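You operate a simulated robot arm through the tools that you are given. There is no shell and no other tool. Be economical: measure what you need, move in short steps, check, and stop when the job is done.

You run a simulated two-armed robot. Do the job below in one go: nothing can be reset, and whatever is moved stays where it is left.

TASK
Put three of the rolls from the top of the bagging table on the front part of the sorting table. Take the teal net bag and leave it on the jig end of the sorting table. Put the brown tub on the basket row of the sorting table away on the fourth tier from the bottom of the wooden shelf. Put the bottle marked "Dish soap" from the back part of the sorting table on the jig end of the sorting table and the bottle labelled "water" on the top of the bench belt. Fetch the chill pad from the front part of the sorting table and set it on the top of the check shelf. Push the gauge drawer shut. Put the yellow box from the second shelf from the bottom of the store rack on the shelf c of the store rack and the blue box in the floor of the plain carton. Take the tub on the second shelf from the bottom of the store rack and put it away on the top shelf c of the store rack. Do these in any order. Set down upright: teal net bag, bottle, box.

The check looks at the end state, three seconds after you hand in, the way a careful person would. Anything else that was tipped, shoved, dropped, spilled or broken makes it a failure.

THE ROBOT
Two 7-joint arms with two-finger parallel grippers on one trunk, on a base that drives. Base frame: it is fixed to the floor where the robot stands at the start and does not move with it; the origin is under the middle of the robot, x ahead of it, y to its left, z up; the surface under the hand at the start is at about z = 740. Lengths are in mm, angles in degrees, forces in N, time in s.
The left shoulder is at the start at [50, 161, 1098], the right one opposite. With the tool pointing down near the work surface each hand reaches from about 100 to 680 mm from the robot's upright axis, wherever it stands, measured 20 degrees to its own side. Places, roughly: box [-500, 7750, 500]; brown tub (13x12x8 cm) [1000, 1000, 800]; chill pad [500, 2000, 750]; floor of the plain carton (28x18 cm) [1620, 6400, 820]; fourth tier of the wooden shelf [-3400, 2800, 1400]; front part of the sorting table [600, 1900, 700]; gauge drawer [-400, 4300, 800]; grey bottle, short bottle, soap bottle [1750, 1000, 750]; jig end of the sorting table [600, 900, 700]; roll (6x6x5 cm) [600, 100, 800]; shelf C of the store rack (16x40 cm) [600, 7720, 860]; teal net bag (12x9x15 cm) [800, -300, 800]; top of the bench belt (26x195 cm) [1460, 2660, 780]; top of the check shelf [4700, 1900, 900]; top shelf C of the store rack [200, 7700, 1600]; tub (10x10x8 cm) [-1100, 7600, 500]. Payload 3.43 kg a hand.
The TCP of each hand is the grasp point between the finger pads, 30 mm short of the fingertips. In the tool frame z runs along the fingers and y along their closing line. Largest opening 94 mm; finger width 28, thickness 10; the body of the gripper, 50 by 96 mm, starts 55 mm behind the TCP.
Orientation is that of the tool frame in the base frame, as [roll, pitch, yaw] about the fixed x, y, z axes, in that order (R = Rz(yaw) Ry(pitch) Rx(roll)). With the fingers straight down and closing along the base's y, the tool's x points along the base's -x, its y along +y and its z along -z.

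THE INTERFACE
- The arms move only by the tool send_rows. It takes "left_steps", "right_steps" or both (then of equal length, played together; a hand with none holds still); each is a list of rows, each an object of numbers (a shift or turn left out is 0, a gripper value left out holds the last): "tx", "ty", "tz": the shift along the tool's x, y, z in units of 40 mm (1.0 is 40 mm); "rx", "ry", "rz": the turn, a rotation vector about the tool's x, y, z in units of 6 degrees (1.0 is 6 degrees). In form: [{"tx": .., "ty": .., "tz": .., "rx": .., "ry": .., "rz": ..}, ...]. A call has 1 to 20 rows; each row shifts and turns the commanded pose from where the row before left it, along the tool's axes as they then stand. "left_hand" and "right_hand" are, for a hand that has rows, the gripper command, from -1 (shut) to 1 (fully open), values between in proportion, set as the call begins (left out, the last holds). A call with a number of a shift or a turn outside -1 to 1 is refused whole. Each row takes 0.2 s and may step no farther than 50 mm and 8.6 degrees from the row before; otherwise, or with a gripper value out of range, the whole call is refused. Where a pose cannot be reached the arm comes as near as it can. A force on the tool above 40 N (or 10 N above the force at the start of the call, whichever is more), or a blocked arm, ends the call early, and 0.2 s more pass. The fingers move at their own pace (about 45 mm/s each) and stop on an object; they squeeze with about 34 N. The grip force told is the motor's: it shows also when the fingers shut on nothing. Time passes only in rows, and 0.2 s behind the last, so rows that do not move let the fingers close. It gives the time, the measured TCP pose, the force on the tool (base axes), the opening and the grip force at its end, in the units of the frame above (readings bear some noise), with the torque about the TCP (base axes, N m) and any sound that the robot's microphone picked up, and new pictures: "pictures" is both (left out), scene, wrist or none (wrist: the cameras of the hands that moved).
- Cameras (640 x 400 px; columns grow to the right, rows downward): "scene" is now at [120.5, 34.6, 1222.5]; the picture's right is [0.39, -0.92, 0.00], its down [-0.51, -0.22, -0.83] and it looks along [0.76, 0.33, -0.56] (base axes); focal length 267 px, centre (320, 200). "left" rides on the left gripper at [76, -14, -102] in its tool frame; the picture's right is [0.18, 0.98, 0.00], its down [-0.75, 0.14, -0.64] and it looks along [-0.63, 0.12, 0.77] (tool axes); focal length 243 px, centre (320, 200). "right" rides on the right gripper at [76, 14, -102] in its tool frame; the picture's right is [-0.18, 0.98, 0.00], its down [-0.75, -0.14, -0.64] and it looks along [-0.63, -0.12, 0.77] (tool axes); focal length 243 px, centre (320, 200). There is no depth. A picture from a camera that has moved, and an enlarged one, comes with that camera's place and axes in the base frame and with its lens.
- lift_body(by): slides the trunk up (or, below 0, down) by that many mm; the arms and the scene camera ride with it, the base frame stays. It gives what a move gives, with no picture.
- drive_base(legs): drives the robot by 1 to 6 legs, each [ahead, left, turn to the left] in mm, mm and degrees, along the robot's own axes; the way and the turn of a leg run together, so that a leg with both is an arc; at most 1500 mm and 180 degrees a leg. The arms and the cameras ride along, it lands a little off, and it stops where it bumps. It gives what a move gives, and a new picture of the scene camera.
- pan_tilt(pan, tilt): turns the head with the scene camera to pan (to the left, within 80 degrees either way) and tilt (down, from -29 to 69), counted from straight ahead of the robot. It gives what a move gives, and a new picture of the scene camera.
- zoom(camera, box): a new picture of the part [left, top, right, bottom] of that camera's present view, enlarged. It takes no simulated time.
- hand_in(): hands the job in; it is judged then, once.

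Work in short steps. Places have to be worked out from the pictures, the camera data and where the tool is seen: move nearer, look again, correct. Check each grasp and each placing, and mend what went wrong. You have 556 turns and 360 pictures in all, those below and enlarged ones among them. Open the grippers and draw the arms clear of the work before you hand the job in, unless the task says otherwise.

The tools are called after "Request:" as a command line: name --argument value ..., lists and objects as JSON in quotes. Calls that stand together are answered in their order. send_rows: Moves the arms, as the interface text tells. Its arguments: {"type":"object","properties":{"left_steps":{"type":"array","items":{"type":"object","properties":{"tx":{"type":"number"},"ty":{"type":"number"},"tz":{"type":"number"},"rx":{"type":"number"},"ry":{"type":"number"},"rz":{"type":"number"}}}},"left_hand":{"type":"number"},"right_steps":{"type":"array","items":{"type":"object","properties":{"tx":{"type":"number"},"ty":{"type":"number"},"tz":{"type":"number"},"rx":{"type":"number"},"ry":{"type":"number"},"rz":{"type":"number"}}}},"right_hand":{"type":"number"},"pictures":{"type":"string","enum":["both","scene","wrist","none"]}},"required":[]} The other tools are called the same way: lift_body (by) slides the trunk up or down; drive_base (legs) drives the base; pan_tilt (pan, tilt) turns the head that bears the scene camera; zoom (camera, box) takes an enlarged picture of a part of a camera's view; hand_in () hands the job in.

At the start:

```text
time: 0.0
left_ee_pos: [354.2, 341.6, 1002.4]
left_tcp_rot: [179.9, 0.0, -179.9]
left_ft_force: [0.3, 1.0, -0.2]
left_wrist_torque: [0.0, 0.0, -0.03]
left_finger_gap: 94.1
left_grasp_force: 0.1
right_ee_pos: [408.5, -27.6, 1017.2]
right_tcp_rot: [-180.0, 0.0, 180.0]
right_ft_force: [0.7, 0.1, 0.0]
right_wrist_torque: [0.0, -0.03, -0.01]
right_finger_gap: 94.0
right_grasp_force: 0.0
trunk travel left (down, up): [-125.0, 142.0]
robot x, y, heading: [-1.6, -0.8, 0.1]
head pan, tilt: [23.2, 33.7]
```

scene: 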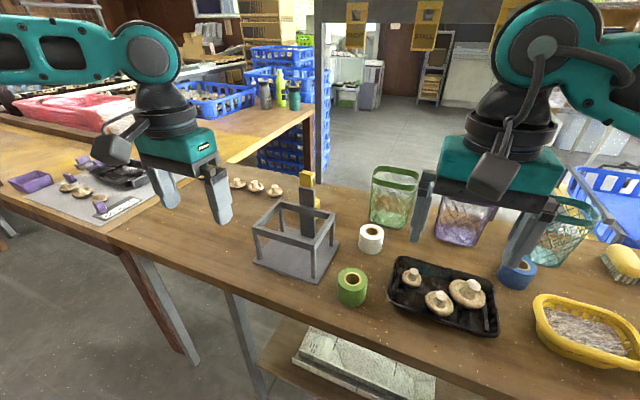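
right: 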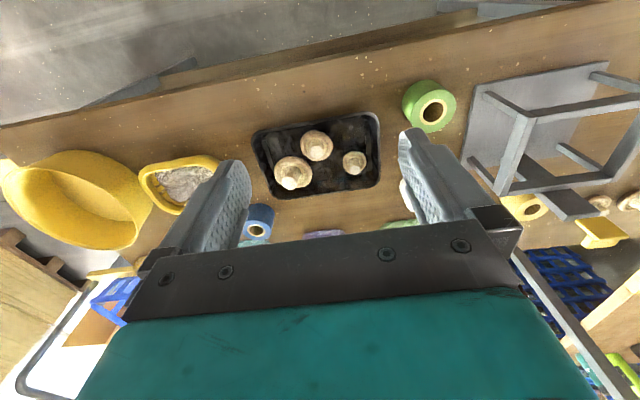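
left: 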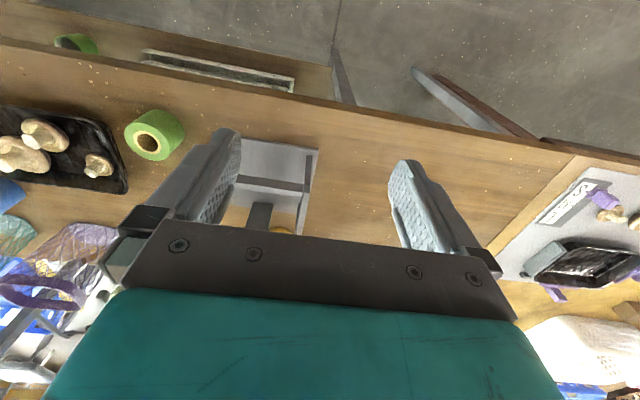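

I'll first look around: the rolls are on the table ahead of me (green ~[470,116], white ~[634,118], blue ~[651,-203]). I look left for the sorting table.

Request:
pan_tilt --pan 65 --tilt 25

Request:
pan_tilt --pan -10 --tilt 35

```text
time: 1.1
left_ee_pos: [355.2, 341.8, 1003.4]
left_tcp_rot: [-179.9, 0.0, -179.9]
left_ft_force: [0.0, 0.8, -0.5]
left_wrist_torque: [-0.03, 0.0, -0.01]
left_finger_gap: 94.0
left_grasp_force: 0.1
right_ee_pos: [408.8, -28.0, 1018.3]
right_tcp_rot: [-180.0, 0.0, -179.9]
right_ft_force: [-0.5, -0.6, 0.7]
right_wrist_torque: [-0.01, 0.0, 0.02]
right_finger_gap: 94.0
right_grasp_force: 0.0
trunk travel left (down, up): [-125.0, 142.0]
robot x, y, heading: [-0.6, -0.1, -0.2]
head pan, tilt: [65.0, 25.0]
camera scene: at [77.9, 83.2, 1236.2], right [0.91, -0.42, 0.0], down [-0.18, -0.38, -0.91], along [0.38, 0.82, -0.42], focal length 267 px, centre (320, 200)
```

scene: 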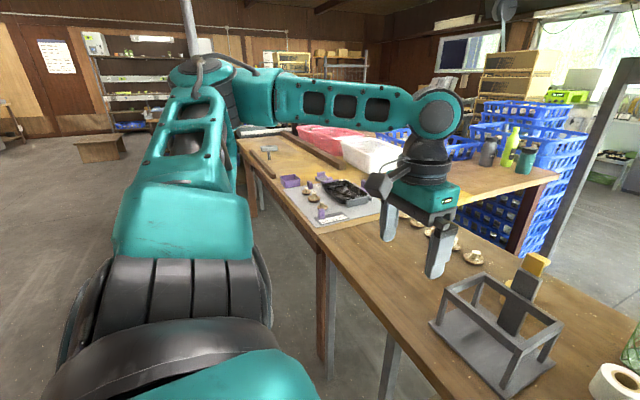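

```text
time: 2.6
left_ee_pos: [355.4, 341.8, 1001.8]
left_tcp_rot: [-180.0, 0.0, 180.0]
left_ft_force: [-0.4, -0.4, 0.7]
left_wrist_torque: [0.03, 0.0, -0.01]
left_finger_gap: 93.8
left_grasp_force: 0.0
right_ee_pos: [408.7, -26.5, 1019.3]
right_tcp_rot: [179.9, 0.0, -180.0]
right_ft_force: [0.8, -0.3, 0.5]
right_wrist_torque: [0.01, 0.0, 0.02]
right_finger_gap: 94.0
right_grasp_force: 0.1
trunk travel left (down, up): [-125.0, 142.0]
robot x, y, heading: [0.9, -3.5, -0.2]
head pan, tilt: [-10.0, 35.0]
camera scene: at [125.6, -15.5, 1220.5], right [-0.17, -0.98, 0.0], down [-0.56, 0.1, -0.82], along [0.81, -0.14, -0.57], focal length 267 px, centre (320, 200)
```

scene: 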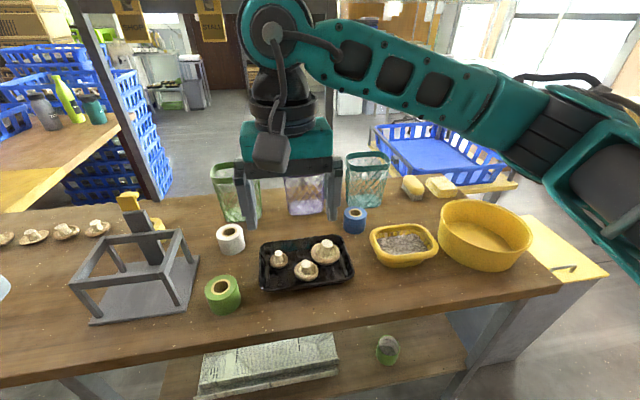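

White, green and blue rolls plus the teal basket-like bag are on the bagging table. I'll edge forward 60 mm to gain reach.

Request:
drive_base --legs '[[60, 0, 0]]'

```text
time: 3.5
left_ee_pos: [414.2, 342.2, 1003.1]
left_tcp_rot: [179.9, -0.1, -179.9]
left_ft_force: [0.2, -1.2, 0.6]
left_wrist_torque: [0.0, 0.01, 0.01]
left_finger_gap: 93.8
left_grasp_force: 0.1
right_ee_pos: [467.4, -27.9, 1017.5]
right_tcp_rot: [-180.0, 0.0, 180.0]
right_ft_force: [0.1, -0.2, -0.6]
right_wrist_torque: [0.0, 0.0, -0.04]
right_finger_gap: 94.2
right_grasp_force: 0.1
trunk travel left (down, up): [-125.0, 142.0]
robot x, y, heading: [59.1, 0.1, -0.1]
head pan, tilt: [-10.0, 35.0]
camera scene: at [185.5, -15.6, 1220.4], right [-0.17, -0.98, 0.0], down [-0.57, 0.1, -0.82], along [0.81, -0.14, -0.57], focal length 267 px, centre (320, 200)
```

scene: 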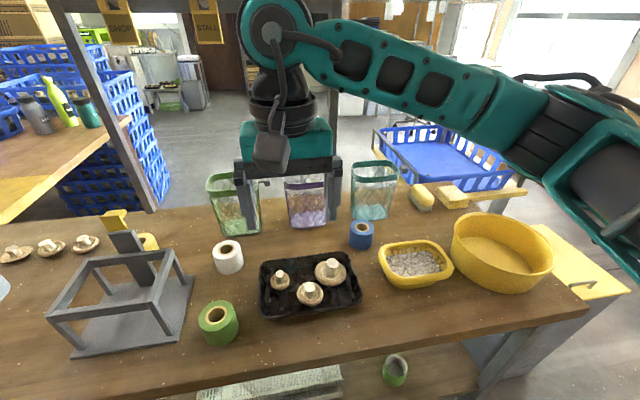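

Blue ≈[658,-202], white ≈[642,118]. Both hands go above them.

Request:
send_rows --left_steps '[{"tx": -0.712, "ty": -0.7}, {"tx": -0.712, "ty": -0.7}, {"tx": -0.712, "ty": -0.7}, {"tx": -0.712, "ty": -0.7}, {"tx": -0.712, "ty": -0.7}, {"tx": -0.712, "ty": -0.7}, {"tx": -0.712, "ty": -0.7}, {"tx": -0.712, "ty": -0.7}, {"tz": 0.9}, {"tz": 0.9}, {"tz": 0.9}, {"tz": 0.9}]' --right_steps '[{"tx": -0.597, "ty": -0.544}, {"tx": -0.597, "ty": -0.544}, {"tx": -0.597, "ty": -0.544}, {"tx": -0.597, "ty": -0.544}, {"tx": -0.597, "ty": -0.544}, {"tx": -0.597, "ty": -0.544}, {"tx": -0.597, "ty": -0.544}, {"tx": -0.597, "ty": -0.544}, {"tz": 0.98}, {"tz": 0.98}, {"tz": 0.98}, {"tz": 0.98}]' --left_hand 1 --right_hand 1 --pictures "both"

```text
time: 6.1
left_ee_pos: [553.3, 204.4, 871.4]
left_tcp_rot: [-179.8, 0.2, -179.9]
left_ft_force: [0.0, 0.7, 0.7]
left_wrist_torque: [-0.01, 0.02, 0.03]
left_finger_gap: 94.1
left_grasp_force: 0.1
left hand out of reach, approached as far as the arm can: row 6, 7, 8, 10, 11, 12
right_ee_pos: [659.8, -202.8, 860.9]
right_tcp_rot: [-180.0, 0.1, -180.0]
right_ft_force: [-0.8, -0.7, 0.3]
right_wrist_torque: [0.0, 0.01, 0.01]
right_finger_gap: 94.2
right_grasp_force: 0.1
trunk travel left (down, up): [-125.0, 142.0]
robot x, y, heading: [59.5, -0.3, -0.1]
head pan, tilt: [-10.0, 35.0]
camera scene: at [185.1, -15.6, 1220.5], right [-0.17, -0.98, 0.0], down [-0.57, 0.1, -0.82], along [0.81, -0.14, -0.57], focal length 267 px, centre (320, 200)
camera right: at [584.3, -187.7, 965.1], right [0.18, 0.98, 0.0], down [0.75, -0.14, 0.64], along [0.63, -0.12, -0.77], focal length 243 px, centre (320, 200)
camera left: at [475.9, 190.1, 973.5], right [-0.19, 0.98, 0.0], down [0.75, 0.14, 0.64], along [0.63, 0.12, -0.77], focal length 243 px, centre (320, 200)
```

scene: 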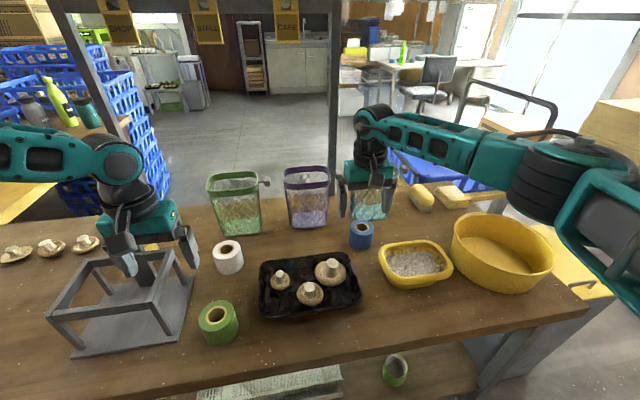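
right: 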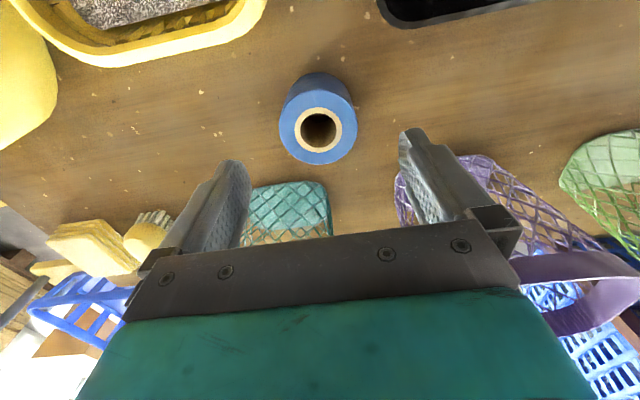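
left: 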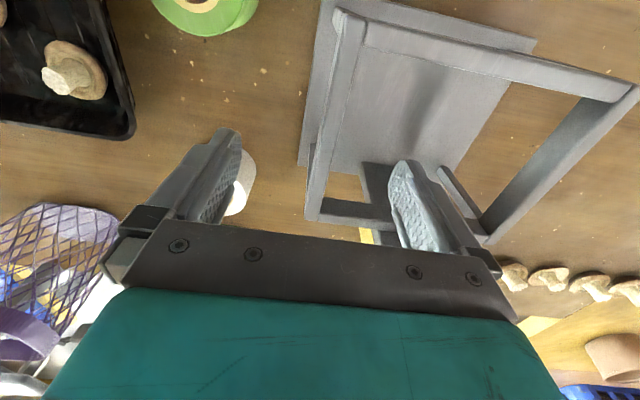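

Left cannot reach that far inward and is over the jig; lift it away, while the right descends to the blue roll (well aligned).

Request:
send_rows --left_steps '[{"tz": -1}, {"tz": -1}, {"tz": -1}, {"tz": -1}]' --right_steps '[{"tz": 0.5}, {"tz": 0.5}, {"tz": 0.5}, {"tz": 0.5}]' --pictures "none"

Request:
send_rows --right_steps '[{"tz": 0}, {"tz": 0}, {"tz": 0}, {"tz": 0}]' --right_hand -1 --pictures "wrist"

```text
time: 7.1
left_ee_pos: [552.8, 204.0, 1032.2]
left_tcp_rot: [-180.0, 0.0, -179.8]
left_ft_force: [0.0, -0.9, 0.9]
left_wrist_torque: [0.01, -0.03, 0.01]
left_finger_gap: 93.9
left_grasp_force: 0.0
right_ee_pos: [658.9, -201.4, 782.2]
right_tcp_rot: [180.0, 0.0, 180.0]
right_ft_force: [-0.3, -0.4, -0.3]
right_wrist_torque: [-0.02, 0.01, -0.01]
right_finger_gap: 93.9
right_grasp_force: 0.0
trunk travel left (down, up): [-125.0, 142.0]
robot x, y, heading: [61.1, -0.6, -0.1]
head pan, tilt: [-10.0, 35.0]
```

```text
time: 8.1
left_ee_pos: [552.7, 202.1, 1031.8]
left_tcp_rot: [180.0, 0.0, -179.9]
left_ft_force: [0.5, 0.2, -0.4]
left_wrist_torque: [0.01, 0.03, -0.03]
left_finger_gap: 94.0
left_grasp_force: 0.1
right_ee_pos: [659.1, -202.5, 782.0]
right_tcp_rot: [-180.0, -0.1, 179.9]
right_ft_force: [0.9, -0.2, -0.4]
right_wrist_torque: [-0.04, -0.02, -0.04]
right_finger_gap: 60.0
right_grasp_force: 33.9
trunk travel left (down, up): [-125.0, 142.0]
robot x, y, heading: [57.9, -1.4, -0.3]
head pan, tilt: [-10.0, 35.0]
camera right: at [583.5, -187.6, 885.7], right [0.18, 0.98, 0.0], down [0.75, -0.14, 0.64], along [0.63, -0.12, -0.77], focal length 243 px, centre (320, 200)
```

right: 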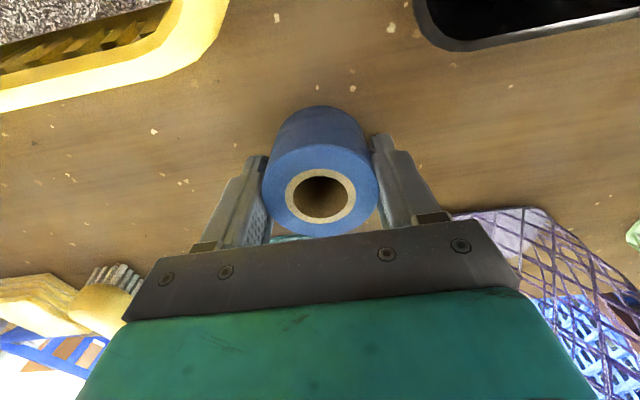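

Blue gripped (gap 60). Lift it and draw it in, then shift the base right so the left hand can get the white one.

Request:
send_rows --right_steps '[{"tz": -0.9}, {"tz": -0.9}, {"tz": -0.9}, {"tz": -0.9}, {"tz": -0.9}, {"tz": -0.9}, {"tx": 0.9}, {"tx": 0.9}, {"tx": 0.9}, {"tx": 0.9}]' --pictures "none"

Request:
drive_base --legs '[[0, -170, 0]]'

```text
time: 10.3
left_ee_pos: [553.7, 202.5, 1030.6]
left_tcp_rot: [180.0, 0.0, -179.9]
left_ft_force: [-0.2, -1.0, -0.4]
left_wrist_torque: [0.03, 0.0, 0.01]
left_finger_gap: 94.0
left_grasp_force: 0.0
right_ee_pos: [513.8, -200.9, 996.6]
right_tcp_rot: [-179.9, 0.0, 179.9]
right_ft_force: [0.1, 0.5, -0.3]
right_wrist_torque: [0.01, -0.03, -0.01]
right_finger_gap: 60.1
right_grasp_force: 34.3
trunk travel left (down, up): [-125.0, 142.0]
robot x, y, heading: [61.3, 2.5, -0.1]
head pan, tilt: [-10.0, 35.0]
```

```text
time: 12.5
left_ee_pos: [552.4, 34.3, 1031.3]
left_tcp_rot: [179.9, 0.1, -179.9]
left_ft_force: [0.4, -0.4, -0.2]
left_wrist_torque: [0.03, 0.01, 0.0]
left_finger_gap: 93.9
left_grasp_force: 0.0
right_ee_pos: [514.7, -372.0, 996.6]
right_tcp_rot: [-179.9, 0.0, -179.9]
right_ft_force: [-0.3, -0.9, -0.8]
right_wrist_torque: [0.03, 0.01, -0.02]
right_finger_gap: 59.8
right_grasp_force: 33.9
trunk travel left (down, up): [-125.0, 142.0]
robot x, y, heading: [61.0, -166.7, -0.4]
head pan, tilt: [-10.0, 35.0]
camera scene: at [185.0, -185.6, 1220.5], right [-0.17, -0.98, 0.0], down [-0.56, 0.1, -0.82], along [0.81, -0.14, -0.57], focal length 267 px, centre (320, 200)
```

scene: 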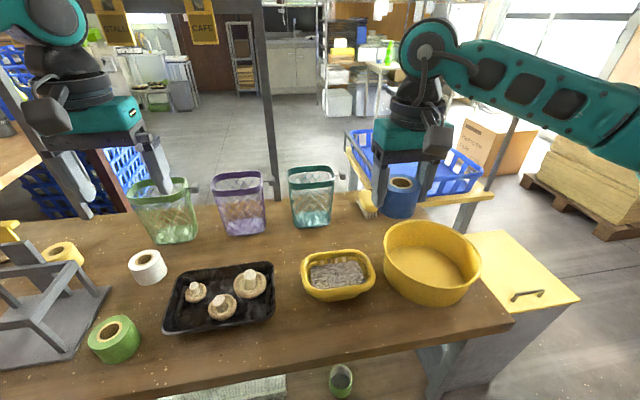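

Left hand to above the white roll.

Request:
send_rows --left_steps '[{"tx": -0.75, "ty": 0.7}, {"tx": -0.75, "ty": 0.7}, {"tx": -0.75, "ty": 0.7}, {"tz": 0.97}, {"tz": 0.97}, {"tz": 0.97}, {"tz": 0.97}]' --left_hand 1 --pictures "wrist"

```text
time: 14.1
left_ee_pos: [612.4, 129.1, 882.2]
left_tcp_rot: [-180.0, 0.1, -179.8]
left_ft_force: [-0.6, -0.4, -0.7]
left_wrist_torque: [0.03, 0.03, 0.04]
left_finger_gap: 93.8
left_grasp_force: 0.1
left hand out of reach, approached as far as the arm can: row 3, 6, 7
right_ee_pos: [515.8, -370.9, 996.6]
right_tcp_rot: [179.9, 0.0, 180.0]
right_ft_force: [0.0, 0.3, -1.5]
right_wrist_torque: [-0.03, -0.01, -0.01]
right_finger_gap: 59.9
right_grasp_force: 34.0
trunk travel left (down, up): [-125.0, 142.0]
robot x, y, heading: [61.6, -170.8, 0.0]
head pan, tilt: [-10.0, 35.0]
camera left: at [535.3, 113.8, 985.6], right [-0.19, 0.98, 0.0], down [0.75, 0.14, 0.64], along [0.63, 0.12, -0.77], focal length 243 px, centre (320, 200)
```

left: 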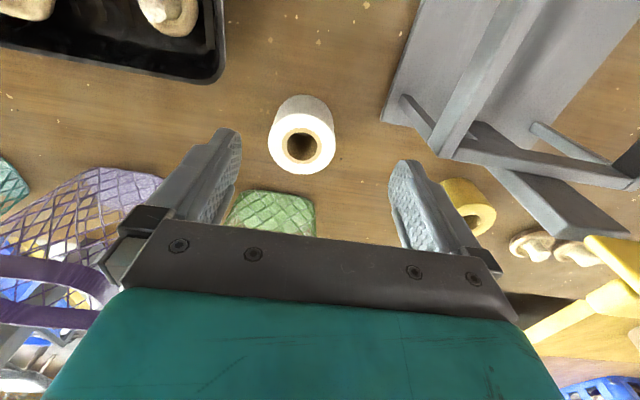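

White roll at [636,116]; the left is 30 mm short. Nudge base forward 35.

Request:
drive_base --legs '[[35, 0, 0]]'

Request:
send_rows --left_steps '[{"tx": 0.2, "ty": -0.28}, {"tz": 0.2}]' --pictures "wrist"

```text
time: 14.9
left_ee_pos: [647.6, 127.2, 882.9]
left_tcp_rot: [180.0, 0.0, -179.9]
left_ft_force: [-0.5, 0.8, 0.4]
left_wrist_torque: [0.0, 0.04, 0.01]
left_finger_gap: 94.0
left_grasp_force: 0.0
right_ee_pos: [549.2, -370.7, 996.9]
right_tcp_rot: [-180.0, 0.0, -179.9]
right_ft_force: [0.0, -0.3, -0.9]
right_wrist_torque: [0.03, -0.02, 0.03]
right_finger_gap: 60.0
right_grasp_force: 34.0
trunk travel left (down, up): [-125.0, 142.0]
robot x, y, heading: [95.8, -170.3, -0.1]
head pan, tilt: [-10.0, 35.0]
camera scene: at [220.3, -185.4, 1220.3], right [-0.17, -0.98, 0.0], down [-0.57, 0.1, -0.82], along [0.81, -0.14, -0.57], focal length 267 px, centre (320, 200)
```

scene: 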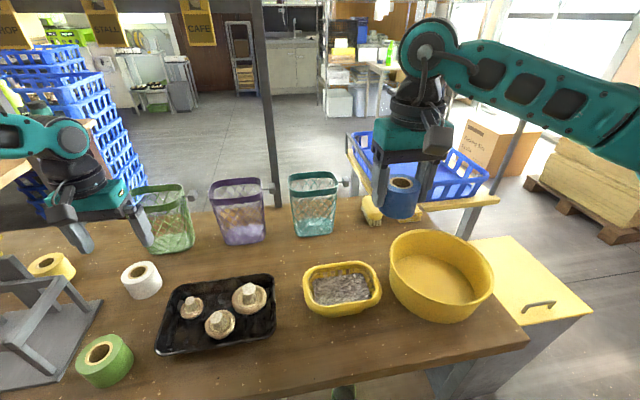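

```text
time: 15.5
left_ee_pos: [640.3, 116.2, 875.6]
left_tcp_rot: [-180.0, 0.2, -179.9]
left_ft_force: [-0.1, -1.1, -0.2]
left_wrist_torque: [0.01, 0.01, -0.02]
left_finger_gap: 93.7
left_grasp_force: 0.0
right_ee_pos: [549.5, -371.2, 995.1]
right_tcp_rot: [180.0, -0.1, -179.9]
right_ft_force: [0.2, -0.2, -1.6]
right_wrist_torque: [-0.02, -0.01, -0.02]
right_finger_gap: 60.0
right_grasp_force: 34.1
trunk travel left (down, up): [-125.0, 142.0]
robot x, y, heading: [94.4, -172.1, -0.0]
head pan, tilt: [-10.0, 35.0]
camera left: at [562.3, 101.9, 978.3], right [-0.19, 0.98, 0.0], down [0.75, 0.14, 0.64], along [0.63, 0.12, -0.77], focal length 243 px, centre (320, 200)
```

left: 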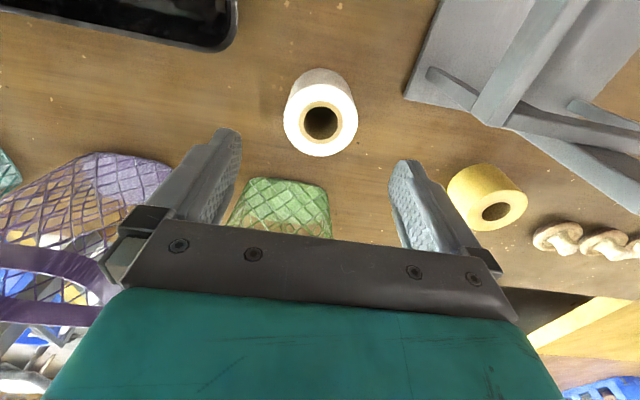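

Aligned. Descend and grip.

Request:
send_rows --left_steps '[{"tz": 0.58, "tx": 0.05}, {"tz": 0.58}, {"tz": 0.58}, {"tz": 0.58}]' --pictures "none"

Request:
send_rows --left_steps '[{"tz": 0}, {"tz": 0}, {"tz": 0}, {"tz": 0}]' --left_hand -1 --pictures "none"

Request:
send_rows --left_steps '[{"tz": -0.9}, {"tz": -0.9}, {"tz": -0.9}, {"tz": -0.9}, {"tz": -0.9}, {"tz": -0.9}, {"tx": 0.9}, {"tx": 0.9}, {"tx": 0.9}, {"tx": 0.9}]' --pictures "wrist"

```text
time: 16.5
left_ee_pos: [601.1, 130.5, 811.0]
left_tcp_rot: [180.0, 0.1, -179.9]
left_ft_force: [0.0, -0.5, -0.1]
left_wrist_torque: [-0.01, 0.01, 0.03]
left_finger_gap: 94.1
left_grasp_force: 0.1
left hand out of reach, approached as far as the arm can: row 1, 2, 3, 4
right_ee_pos: [549.0, -371.9, 996.2]
right_tcp_rot: [-179.9, 0.0, -180.0]
right_ft_force: [0.3, 0.5, -0.5]
right_wrist_torque: [-0.02, 0.01, 0.01]
right_finger_gap: 59.8
right_grasp_force: 34.2
trunk travel left (down, up): [-125.0, 142.0]
robot x, y, heading: [92.5, -171.9, -0.1]
head pan, tilt: [-10.0, 35.0]
```

```text
time: 17.5
left_ee_pos: [602.5, 130.1, 809.7]
left_tcp_rot: [180.0, 0.1, -179.9]
left_ft_force: [-0.6, -0.4, -0.6]
left_wrist_torque: [0.05, 0.0, -0.01]
left_finger_gap: 5.8
left_grasp_force: 0.2
right_ee_pos: [550.3, -371.6, 997.5]
right_tcp_rot: [-180.0, 0.1, 180.0]
right_ft_force: [-0.8, 0.6, -1.3]
right_wrist_torque: [0.04, 0.0, 0.0]
right_finger_gap: 59.9
right_grasp_force: 34.1
trunk travel left (down, up): [-125.0, 142.0]
robot x, y, heading: [92.0, -172.2, -0.0]
head pan, tilt: [-10.0, 35.0]
```

```text
time: 19.7
left_ee_pos: [455.4, 130.8, 1026.0]
left_tcp_rot: [-179.9, 0.0, -179.9]
left_ft_force: [-1.2, 0.7, 0.4]
left_wrist_torque: [0.04, 0.01, -0.02]
left_finger_gap: 0.0
left_grasp_force: 33.2
right_ee_pos: [547.8, -371.5, 997.4]
right_tcp_rot: [180.0, 0.0, 179.9]
right_ft_force: [0.3, -0.3, 0.1]
right_wrist_torque: [0.02, -0.02, 0.02]
right_finger_gap: 59.7
right_grasp_force: 33.9
trunk travel left (down, up): [-125.0, 142.0]
robot x, y, heading: [93.5, -168.8, -0.2]
head pan, tilt: [-10.0, 35.0]
camera left: at [378.3, 117.5, 1128.2], right [-0.19, 0.98, 0.0], down [0.75, 0.14, 0.64], along [0.63, 0.12, -0.77], focal length 243 px, centre (320, 200)
```

left: 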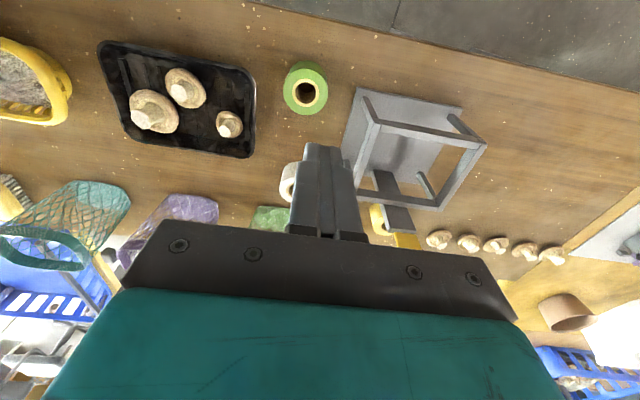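

The left slipped short (out of reach) and closed on nothing; the white roll is unmoved. Open, lower the trunk to gain reach, and retry stepwise.

Request:
lift_body --by -80

Request:
send_rows --left_steps '[{"tx": -0.9}, {"tx": -0.9, "ty": -0.1}, {"tx": -0.9, "ty": -0.1}, {"tx": -0.9, "ty": -0.1}, {"tx": -0.9}]' --left_hand 1 --pictures "scene"

```text
time: 20.9
left_ee_pos: [456.4, 131.6, 945.0]
left_tcp_rot: [179.9, 0.1, -179.9]
left_ft_force: [-0.9, -0.6, 0.1]
left_wrist_torque: [0.0, 0.0, -0.02]
left_finger_gap: 0.2
left_grasp_force: 33.0
right_ee_pos: [549.2, -371.8, 917.0]
right_tcp_rot: [-180.0, 0.0, 179.9]
right_ft_force: [0.0, 0.0, -0.9]
right_wrist_torque: [0.0, 0.01, -0.03]
right_finger_gap: 59.5
right_grasp_force: 33.9
trunk travel left (down, up): [-45.0, 222.0]
robot x, y, heading: [95.2, -168.6, -0.1]
head pan, tilt: [-10.0, 35.0]
```

```text
time: 22.1
left_ee_pos: [636.7, 119.7, 946.3]
left_tcp_rot: [-179.8, 0.0, -179.9]
left_ft_force: [-0.1, 0.1, -0.7]
left_wrist_torque: [-0.01, 0.02, 0.01]
left_finger_gap: 93.9
left_grasp_force: 0.1
right_ee_pos: [549.8, -371.4, 917.1]
right_tcp_rot: [-179.9, 0.1, -180.0]
right_ft_force: [-0.5, 0.6, -1.5]
right_wrist_torque: [0.02, -0.02, 0.0]
right_finger_gap: 59.9
right_grasp_force: 34.0
trunk travel left (down, up): [-45.0, 222.0]
robot x, y, heading: [96.7, -171.5, -0.1]
head pan, tilt: [-10.0, 35.0]
camera scene: at [220.0, -185.3, 1140.4], right [-0.17, -0.98, 0.0], down [-0.57, 0.1, -0.82], along [0.81, -0.14, -0.57], focal length 267 px, centre (320, 200)
```

scene: 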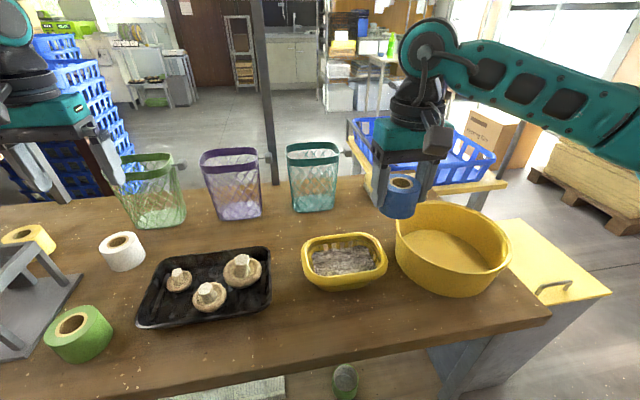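

Now descend toward the white roll.

Request:
send_rows --left_steps '[{"tz": 0.8, "ty": -0.08}, {"tz": 0.8}, {"tz": 0.8}, {"tz": 0.8}, {"tz": 0.8}]' --pictures "wrist"

```text
time: 23.3
left_ee_pos: [637.7, 117.2, 786.9]
left_tcp_rot: [-180.0, 0.2, -179.9]
left_ft_force: [-0.2, 0.4, -0.1]
left_wrist_torque: [0.02, -0.02, -0.03]
left_finger_gap: 93.8
left_grasp_force: 0.1
right_ee_pos: [548.5, -372.1, 917.9]
right_tcp_rot: [-180.0, -0.1, -180.0]
right_ft_force: [-0.5, -0.4, -0.8]
right_wrist_torque: [0.01, 0.0, 0.02]
right_finger_gap: 59.6
right_grasp_force: 34.0
trunk travel left (down, up): [-45.0, 222.0]
robot x, y, heading: [93.9, -169.6, -0.2]
head pan, tilt: [-10.0, 35.0]
camera left: at [558.4, 103.6, 888.2], right [-0.19, 0.98, 0.0], down [0.75, 0.14, 0.64], along [0.63, 0.12, -0.76], focal length 243 px, centre (320, 200)
```

left: 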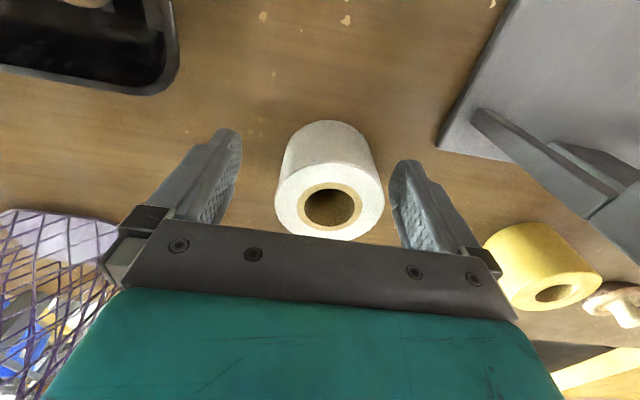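

Lowering the trunk helped; roll is between the fingers. Grip, then lift.

Request:
send_rows --left_steps '[{"tz": 0.1}, {"tz": 0}, {"tz": 0}, {"tz": 0}]' --left_hand -1 --pictures "none"

Request:
send_rows --left_steps '[{"tz": -0.9}, {"tz": -0.9}, {"tz": -0.9}, {"tz": -0.9}, {"tx": 0.9}, {"tx": 0.9}, {"tx": 0.9}, {"tx": 0.9}]' --pictures "none"

```text
time: 24.3
left_ee_pos: [635.0, 117.6, 782.1]
left_tcp_rot: [180.0, 0.2, -180.0]
left_ft_force: [-0.2, 0.7, 0.6]
left_wrist_torque: [-0.01, -0.04, 0.02]
left_finger_gap: 62.9
left_grasp_force: 34.1
left hand out of reach, approached as far as the arm can: row 1
right_ee_pos: [549.9, -371.8, 917.5]
right_tcp_rot: [-179.9, 0.0, -180.0]
right_ft_force: [0.1, 0.4, -0.7]
right_wrist_torque: [0.0, 0.01, 0.0]
right_finger_gap: 59.7
right_grasp_force: 33.4
trunk travel left (down, up): [-45.0, 222.0]
robot x, y, heading: [93.6, -168.6, 0.2]
head pan, tilt: [-10.0, 35.0]
```

```text
time: 26.1
left_ee_pos: [489.2, 117.9, 927.5]
left_tcp_rot: [-179.9, 0.1, -179.9]
left_ft_force: [0.4, 0.3, 0.0]
left_wrist_torque: [0.04, -0.01, 0.0]
left_finger_gap: 63.1
left_grasp_force: 34.3
right_ee_pos: [550.5, -371.7, 917.7]
right_tcp_rot: [-180.0, 0.0, -180.0]
right_ft_force: [-0.8, 0.4, -1.0]
right_wrist_torque: [0.01, 0.03, 0.0]
right_finger_gap: 59.6
right_grasp_force: 33.9
trunk travel left (down, up): [-45.0, 222.0]
robot x, y, heading: [95.2, -168.2, 0.1]
head pan, tilt: [-10.0, 35.0]
```

Both rolls held. Raise the trunk, back off and strafe left along the tables.

Request:
lift_body --by 80

Request:
drive_base --legs '[[-200, 0, 0], [0, 1400, 0]]'

Request:
pan_tilt --pan 25 --tilt 35

```text
time: 27.3
left_ee_pos: [490.1, 117.1, 1008.0]
left_tcp_rot: [180.0, 0.1, -179.9]
left_ft_force: [0.1, 1.0, -0.8]
left_wrist_torque: [-0.01, 0.03, 0.01]
left_finger_gap: 63.1
left_grasp_force: 34.6
right_ee_pos: [549.4, -371.3, 997.2]
right_tcp_rot: [-179.9, 0.0, -180.0]
right_ft_force: [0.1, -0.1, -0.7]
right_wrist_torque: [0.02, 0.02, 0.02]
right_finger_gap: 59.7
right_grasp_force: 33.8
trunk travel left (down, up): [-125.0, 142.0]
robot x, y, heading: [94.5, -166.2, 0.1]
head pan, tilt: [-10.0, 35.0]
```

```text
time: 40.8
left_ee_pos: [288.3, 1509.2, 1008.1]
left_tcp_rot: [180.0, 0.2, -179.8]
left_ft_force: [0.4, -0.2, -1.4]
left_wrist_torque: [0.0, 0.0, 0.03]
left_finger_gap: 62.9
left_grasp_force: 34.3
right_ee_pos: [348.3, 1021.8, 996.7]
right_tcp_rot: [-179.9, 0.0, -179.8]
right_ft_force: [0.7, -0.6, -1.1]
right_wrist_torque: [0.02, 0.01, -0.01]
right_finger_gap: 59.6
right_grasp_force: 34.3
trunk travel left (down, up): [-125.0, 142.0]
robot x, y, heading: [-107.4, 1225.3, -0.2]
head pan, tilt: [-10.0, 35.0]
camera scene: at [18.1, 1206.7, 1220.5], right [-0.17, -0.99, 0.0], down [-0.57, 0.1, -0.82], along [0.81, -0.14, -0.57], focal length 267 px, centre (320, 200)
```

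scene: 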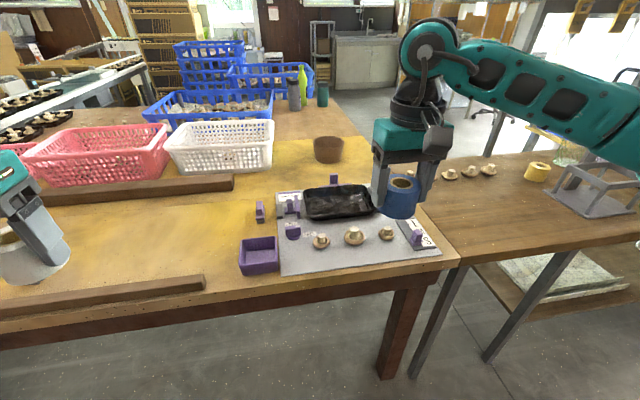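

```text
time: 41.9
left_ee_pos: [288.9, 1510.0, 1008.0]
left_tcp_rot: [-180.0, 0.1, -179.8]
left_ft_force: [0.3, -1.2, -0.3]
left_wrist_torque: [0.01, 0.02, -0.02]
left_finger_gap: 63.0
left_grasp_force: 34.1
right_ee_pos: [347.9, 1022.2, 995.6]
right_tcp_rot: [179.9, 0.1, -179.7]
right_ft_force: [0.3, 0.4, -1.3]
right_wrist_torque: [-0.02, 0.0, 0.02]
right_finger_gap: 59.6
right_grasp_force: 34.1
trunk travel left (down, up): [-125.0, 142.0]
robot x, y, heading: [-106.6, 1222.1, 0.1]
head pan, tilt: [25.0, 35.0]
camera scene: at [11.1, 1259.1, 1220.5], right [0.42, -0.91, 0.0], down [-0.52, -0.24, -0.82], along [0.74, 0.35, -0.57], focal length 267 px, centre (320, 200)
```

scene: 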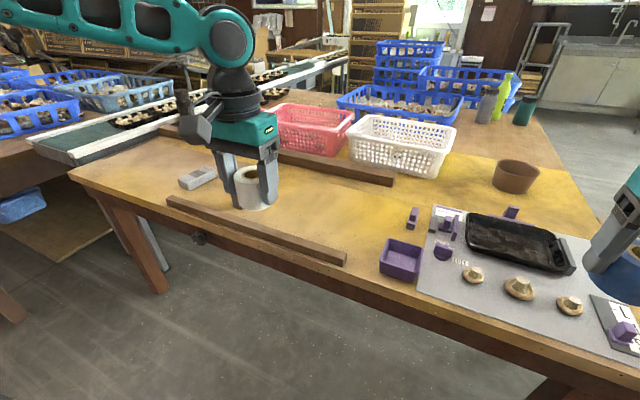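

Sorting table front zone lies between the two wooden rails (x≈450–850, y≈1400–2500); pad near [572,2010]. Drive on to y≈1780 and closer.

Request:
drive_base --legs '[[0, 560, 0], [150, 0, 0]]'

Request:
pan_tilt --pan 5 --tilt 40

```text
time: 48.2
left_ee_pos: [436.8, 2065.2, 1007.2]
left_tcp_rot: [179.9, -0.1, -179.9]
left_ft_force: [0.3, 0.2, -1.2]
left_wrist_torque: [0.0, 0.03, 0.0]
left_finger_gap: 63.2
left_grasp_force: 34.1
right_ee_pos: [495.2, 1576.7, 995.7]
right_tcp_rot: [180.0, -0.1, -179.9]
right_ft_force: [0.6, 0.7, -1.8]
right_wrist_torque: [-0.05, 0.02, -0.01]
right_finger_gap: 59.7
right_grasp_force: 34.0
trunk travel left (down, up): [-125.0, 142.0]
robot x, y, heading: [40.9, 1778.2, 0.3]
head pan, tilt: [25.0, 35.0]
camera scene: at [158.6, 1815.2, 1220.4], right [0.42, -0.91, 0.0], down [-0.52, -0.24, -0.82], along [0.74, 0.35, -0.57], focal length 267 px, centre (320, 200)
```

scene: 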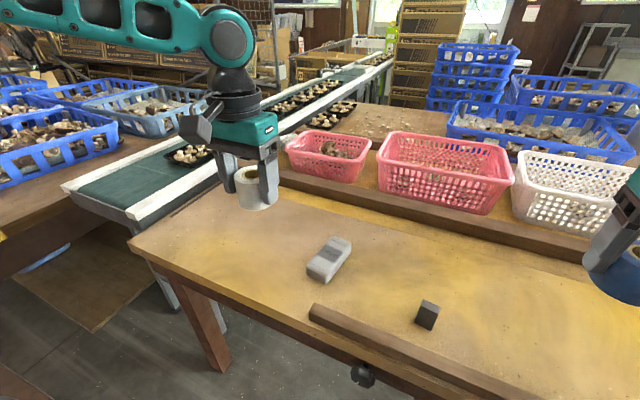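

```text
time: 49.0
left_ee_pos: [435.3, 2065.0, 1007.9]
left_tcp_rot: [-179.9, 0.1, -179.9]
left_ft_force: [0.8, 0.6, -1.0]
left_wrist_torque: [-0.02, 0.0, 0.05]
left_finger_gap: 63.1
left_grasp_force: 33.5
right_ee_pos: [495.2, 1577.5, 996.3]
right_tcp_rot: [-180.0, 0.0, -179.9]
right_ft_force: [0.4, -0.4, -0.8]
right_wrist_torque: [-0.01, 0.0, 0.02]
right_finger_gap: 59.5
right_grasp_force: 33.7
trunk travel left (down, up): [-125.0, 142.0]
robot x, y, heading: [38.5, 1778.1, 0.0]
head pan, tilt: [5.0, 40.0]
camera scene: at [163.0, 1785.5, 1212.9], right [0.09, -1.0, 0.0], down [-0.64, -0.06, -0.77], along [0.76, 0.07, -0.64], focal length 267 px, centre (320, 200)
```

scene: 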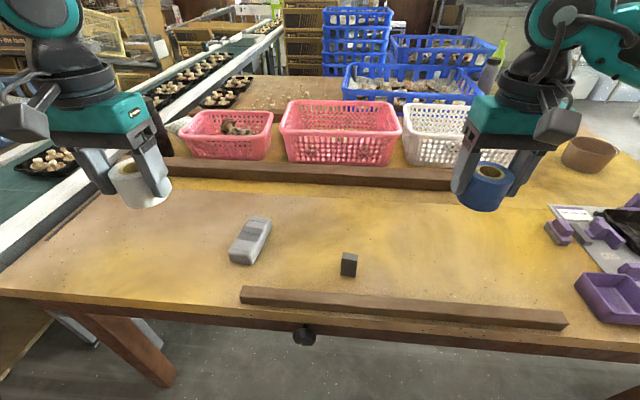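

Place blue at ≈[620,1640] first: move over and descend to just above.

Request:
send_rows --right_steps '[{"tx": -0.8, "ty": 0.4}, {"tx": -0.8, "ty": 0.4}, {"tx": -0.8, "ty": 0.4}, {"tx": -0.75, "ty": 0.4}, {"tz": 0.9}, {"tz": 0.9}, {"tz": 0.9}, {"tz": 0.9}, {"tz": 0.9}]' --pictures "both"

```text
time: 51.0
left_ee_pos: [435.4, 2065.8, 1006.7]
left_tcp_rot: [-180.0, 0.1, -179.9]
left_ft_force: [0.0, -0.7, -1.1]
left_wrist_torque: [-0.02, 0.0, 0.02]
left_finger_gap: 63.3
left_grasp_force: 33.9
right_ee_pos: [621.6, 1640.5, 815.0]
right_tcp_rot: [180.0, 0.0, -179.9]
right_ft_force: [0.4, -0.3, -1.2]
right_wrist_torque: [0.0, -0.02, -0.04]
right_finger_gap: 59.8
right_grasp_force: 33.5
trunk travel left (down, up): [-125.0, 142.0]
robot x, y, heading: [39.6, 1775.4, 0.5]
head pan, tilt: [5.0, 40.0]
camera scene: at [163.2, 1785.4, 1212.9], right [0.09, -1.0, 0.0], down [-0.64, -0.06, -0.77], along [0.76, 0.07, -0.64], focal length 267 px, centre (320, 200)
camera right: at [545.0, 1654.4, 919.4], right [0.18, 0.98, 0.0], down [0.75, -0.14, 0.64], along [0.63, -0.12, -0.77], focal length 243 px, centre (320, 200)
```

scene: 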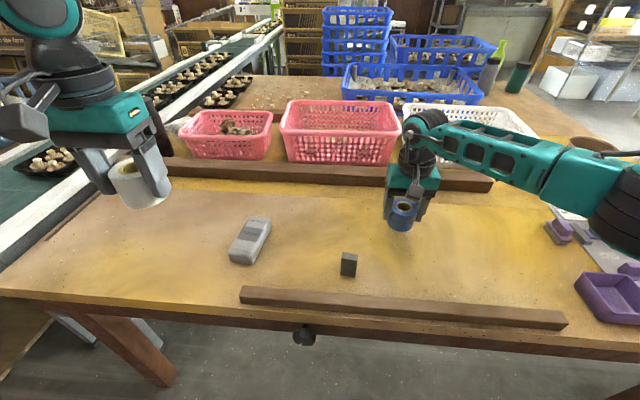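
right: 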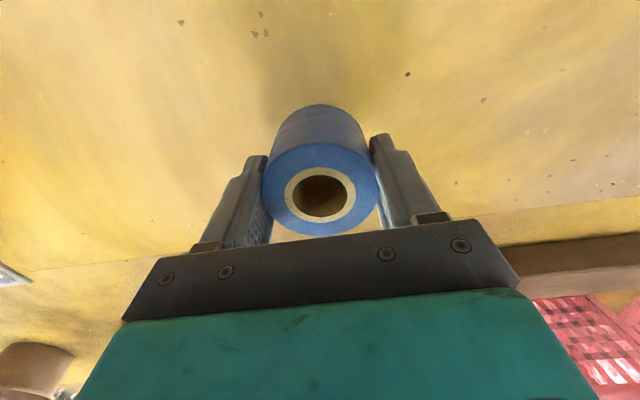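

Request:
send_rows --right_steps '[{"tz": 0.25}, {"tz": 0.25}, {"tz": 0.2}, {"tz": 0.05}]' --pictures "none"

```text
time: 52.0
left_ee_pos: [434.7, 2065.5, 1007.2]
left_tcp_rot: [-180.0, 0.1, -179.9]
left_ft_force: [0.1, 0.2, -0.4]
left_wrist_torque: [0.03, -0.05, 0.0]
left_finger_gap: 63.1
left_grasp_force: 34.3
right_ee_pos: [622.0, 1640.8, 785.2]
right_tcp_rot: [-180.0, 0.1, -179.9]
right_ft_force: [0.2, -0.6, -1.5]
right_wrist_torque: [0.0, -0.04, -0.01]
right_finger_gap: 59.5
right_grasp_force: 34.3
trunk travel left (down, up): [-125.0, 142.0]
robot x, y, heading: [40.6, 1779.7, 0.4]
head pan, tilt: [5.0, 40.0]
```

Request:
send_rows --right_steps '[{"tz": 0.07}, {"tz": 0.07}, {"tz": 0.07}, {"tz": 0.07}]' --pictures "none"

```text
time: 53.0
left_ee_pos: [432.5, 2066.4, 1009.4]
left_tcp_rot: [180.0, 0.3, -180.0]
left_ft_force: [-0.3, -0.2, -1.2]
left_wrist_torque: [0.01, 0.02, -0.03]
left_finger_gap: 63.1
left_grasp_force: 34.1
right_ee_pos: [620.8, 1640.3, 780.7]
right_tcp_rot: [179.8, 0.7, -180.0]
right_ft_force: [-5.5, -4.3, 32.0]
right_wrist_torque: [-0.21, 0.07, -0.02]
right_finger_gap: 59.8
right_grasp_force: 33.7
trunk travel left (down, up): [-125.0, 142.0]
robot x, y, heading: [43.0, 1775.3, -0.2]
head pan, tilt: [5.0, 40.0]
```

Contact at z≈781: same table height. Release and rise.

Request:
send_rows --right_steps '[{"tz": -0.08}, {"tz": 0}, {"tz": 0}, {"tz": -0.6}, {"tz": -0.9}, {"tz": -0.9}, {"tz": -0.9}, {"tz": -0.9}, {"tz": -0.9}]' --right_hand 1 --pictures "wrist"

Request:
drive_base --legs '[[0, -90, 0]]'

```text
time: 55.0
left_ee_pos: [434.5, 2067.2, 1007.3]
left_tcp_rot: [180.0, 0.1, -179.9]
left_ft_force: [0.2, 1.0, -1.4]
left_wrist_torque: [0.0, 0.01, 0.0]
left_finger_gap: 63.1
left_grasp_force: 34.0
right_ee_pos: [619.8, 1641.4, 982.5]
right_tcp_rot: [180.0, 0.1, -179.8]
right_ft_force: [-0.2, -0.2, 0.3]
right_wrist_torque: [-0.01, 0.02, -0.01]
right_finger_gap: 94.1
right_grasp_force: 0.1
trunk travel left (down, up): [-125.0, 142.0]
robot x, y, heading: [39.1, 1772.2, 0.0]
head pan, tilt: [5.0, 40.0]
camera right: at [544.9, 1655.9, 1086.8], right [0.18, 0.98, 0.0], down [0.75, -0.14, 0.64], along [0.63, -0.12, -0.77], focal length 243 px, centre (320, 200)
```

right: 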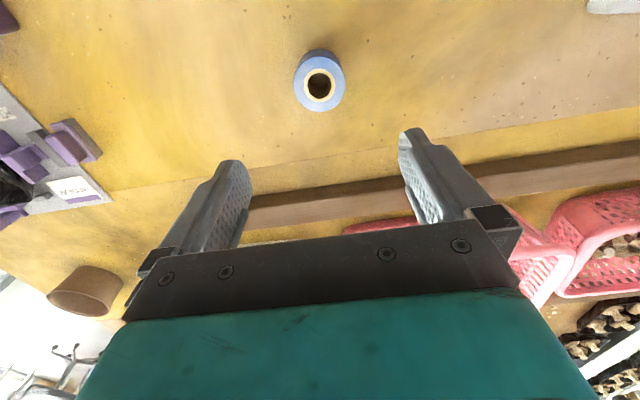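

```text
time: 56.5
left_ee_pos: [436.0, 1976.6, 1007.3]
left_tcp_rot: [180.0, 0.1, -179.9]
left_ft_force: [0.8, -0.6, -1.7]
left_wrist_torque: [0.03, 0.01, -0.02]
left_finger_gap: 62.9
left_grasp_force: 34.0
right_ee_pos: [620.7, 1551.8, 983.0]
right_tcp_rot: [180.0, 0.0, -179.9]
right_ft_force: [-0.3, -0.3, -0.1]
right_wrist_torque: [0.03, -0.01, -0.02]
right_finger_gap: 94.1
right_grasp_force: 0.1
trunk travel left (down, up): [-125.0, 142.0]
robot x, y, heading: [41.3, 1689.4, 0.1]
head pan, tilt: [5.0, 40.0]
camera scene: at [163.0, 1696.3, 1212.9], right [0.09, -1.0, 0.0], down [-0.64, -0.06, -0.77], along [0.76, 0.07, -0.64], focal length 267 px, centre (320, 200)
```

scene: 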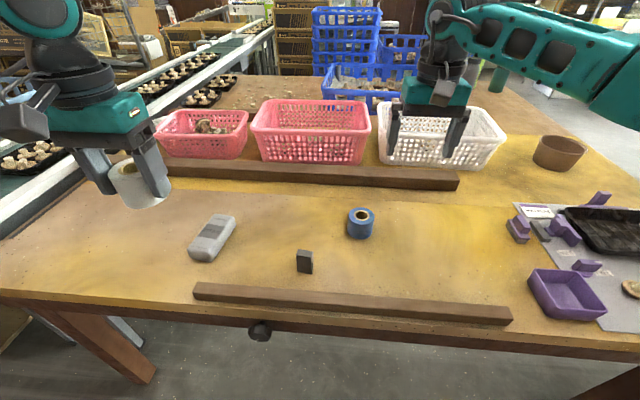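

Lower trunk 60 for left reach, then move white over ≈[620,1850].

Request:
lift_body --by -60

Request:
send_rows --left_steps '[{"tx": -0.92, "ty": -0.63}, {"tx": -0.92, "ty": -0.63}, {"tx": -0.92, "ty": -0.63}, {"tx": -0.92, "ty": -0.63}, {"tx": -0.92, "ty": -0.63}, {"tz": 0.92}, {"tz": 0.92}, {"tz": 0.92}, {"tz": 0.92}]' --pictures "wrist"

```text
time: 57.5
left_ee_pos: [435.4, 1976.9, 948.0]
left_tcp_rot: [180.0, 0.1, -179.9]
left_ft_force: [0.3, 0.9, -1.7]
left_wrist_torque: [-0.01, -0.01, 0.01]
left_finger_gap: 63.2
left_grasp_force: 34.3
right_ee_pos: [621.0, 1551.4, 922.9]
right_tcp_rot: [-179.9, 0.0, -180.0]
right_ft_force: [-1.0, -0.5, -0.4]
right_wrist_torque: [0.02, -0.01, 0.02]
right_finger_gap: 94.0
right_grasp_force: 0.0
trunk travel left (down, up): [-65.0, 202.0]
robot x, y, heading: [43.0, 1690.9, 0.1]
head pan, tilt: [5.0, 40.0]
```

```text
time: 59.5
left_ee_pos: [544.3, 1906.4, 811.4]
left_tcp_rot: [-179.9, 0.3, -179.8]
left_ft_force: [0.3, -0.2, -0.4]
left_wrist_torque: [-0.03, -0.01, -0.01]
left_finger_gap: 63.4
left_grasp_force: 33.6
left hand out of reach, approached as far as the arm can: row 4, 5, 7, 8, 9
right_ee_pos: [620.2, 1552.7, 922.2]
right_tcp_rot: [180.0, 0.0, -179.9]
right_ft_force: [-0.3, 1.4, 0.4]
right_wrist_torque: [0.03, -0.03, -0.01]
right_finger_gap: 93.7
right_grasp_force: 0.1
trunk travel left (down, up): [-65.0, 202.0]
robot x, y, heading: [42.4, 1689.4, 0.3]
head pan, tilt: [5.0, 40.0]
camera left: at [465.6, 1892.0, 912.8], right [-0.19, 0.98, 0.0], down [0.75, 0.14, 0.64], along [0.63, 0.12, -0.77], focal length 243 px, centre (320, 200)
```

left: 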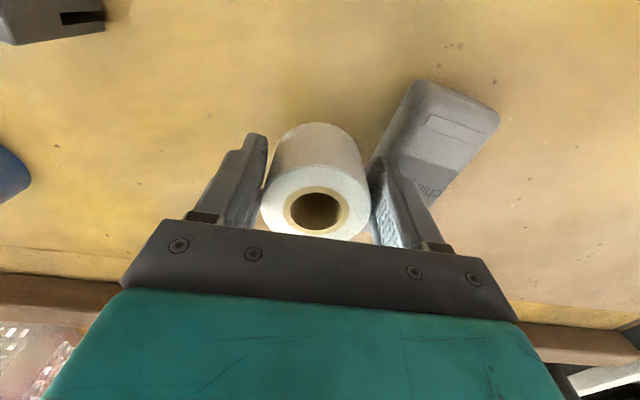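

Left is at its inward limit; use the base instead: shift right 60 and ahead 45.

Request:
drive_base --legs '[[0, -60, 0], [45, 0, 0]]'

Request:
send_rows --left_steps '[{"tz": 0.25}, {"tz": 0.25}, {"tz": 0.1}]' --pictures "wrist"

```text
time: 61.2
left_ee_pos: [588.6, 1847.1, 810.5]
left_tcp_rot: [-179.9, 0.1, -179.8]
left_ft_force: [-0.7, 1.2, -0.9]
left_wrist_torque: [0.01, 0.03, -0.02]
left_finger_gap: 63.0
left_grasp_force: 34.2
right_ee_pos: [665.9, 1492.7, 921.9]
right_tcp_rot: [-179.9, 0.0, -179.8]
right_ft_force: [-0.9, -0.9, -1.1]
right_wrist_torque: [-0.02, 0.0, -0.02]
right_finger_gap: 94.0
right_grasp_force: 0.0
trunk travel left (down, up): [-65.0, 202.0]
robot x, y, heading: [83.5, 1628.9, -0.1]
head pan, tilt: [5.0, 40.0]
camera scene: at [208.1, 1637.2, 1152.8], right [0.09, -1.0, 0.0], down [-0.64, -0.06, -0.77], along [0.76, 0.07, -0.64], focal length 267 px, centre (320, 200)
```

scene: 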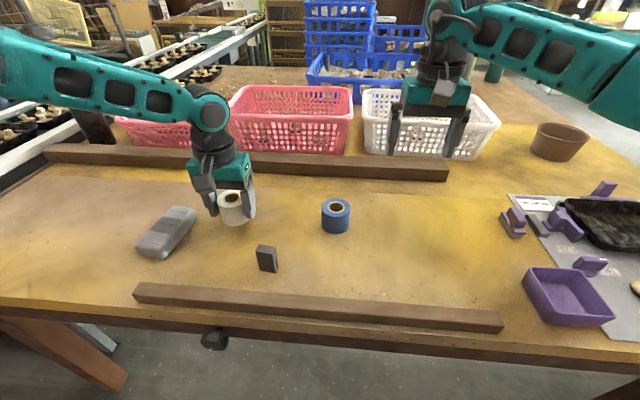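

```text
time: 62.0
left_ee_pos: [580.4, 1852.4, 791.5]
left_tcp_rot: [-179.9, 0.3, -179.8]
left_ft_force: [-0.4, -0.6, -1.7]
left_wrist_torque: [0.02, 0.0, 0.02]
left_finger_gap: 63.1
left_grasp_force: 34.1
left hand out of reach, approached as far as the arm can: row 1, 2
right_ee_pos: [664.7, 1492.8, 922.9]
right_tcp_rot: [-180.0, 0.0, 180.0]
right_ft_force: [-0.2, 0.9, 0.8]
right_wrist_torque: [0.01, 0.02, 0.0]
right_finger_gap: 94.0
right_grasp_force: 0.0
trunk travel left (down, up): [-65.0, 202.0]
robot x, y, heading: [82.7, 1631.4, 0.2]
head pan, tilt: [5.0, 40.0]
camera left: at [502.9, 1838.9, 894.5], right [-0.19, 0.98, 0.0], down [0.75, 0.14, 0.64], along [0.63, 0.12, -0.77], focal length 243 px, centre (320, 200)
```

left: 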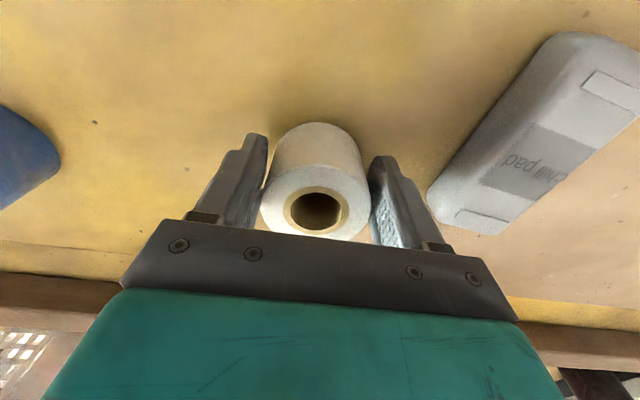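

Lower further in small steps until contact.

Request:
send_rows --left_steps '[{"tz": 0.1, "tx": 0.05}, {"tz": 0.07, "tx": 0.05}, {"tz": 0.07}, {"tz": 0.06}]' --pictures "none"

```text
time: 63.0
left_ee_pos: [575.8, 1853.5, 783.2]
left_tcp_rot: [-179.8, 0.5, -179.9]
left_ft_force: [1.0, -0.6, 6.7]
left_wrist_torque: [0.03, 0.06, -0.03]
left_finger_gap: 63.6
left_grasp_force: 34.4
left hand out of reach, approached as far as the arm can: row 3
right_ee_pos: [665.4, 1492.1, 922.7]
right_tcp_rot: [180.0, 0.1, -179.9]
right_ft_force: [0.5, 0.0, 0.3]
right_wrist_torque: [-0.03, -0.02, 0.01]
right_finger_gap: 94.0
right_grasp_force: 0.0
trunk travel left (down, up): [-65.0, 202.0]
robot x, y, heading: [85.7, 1627.3, -0.0]
head pan, tilt: [5.0, 40.0]
```

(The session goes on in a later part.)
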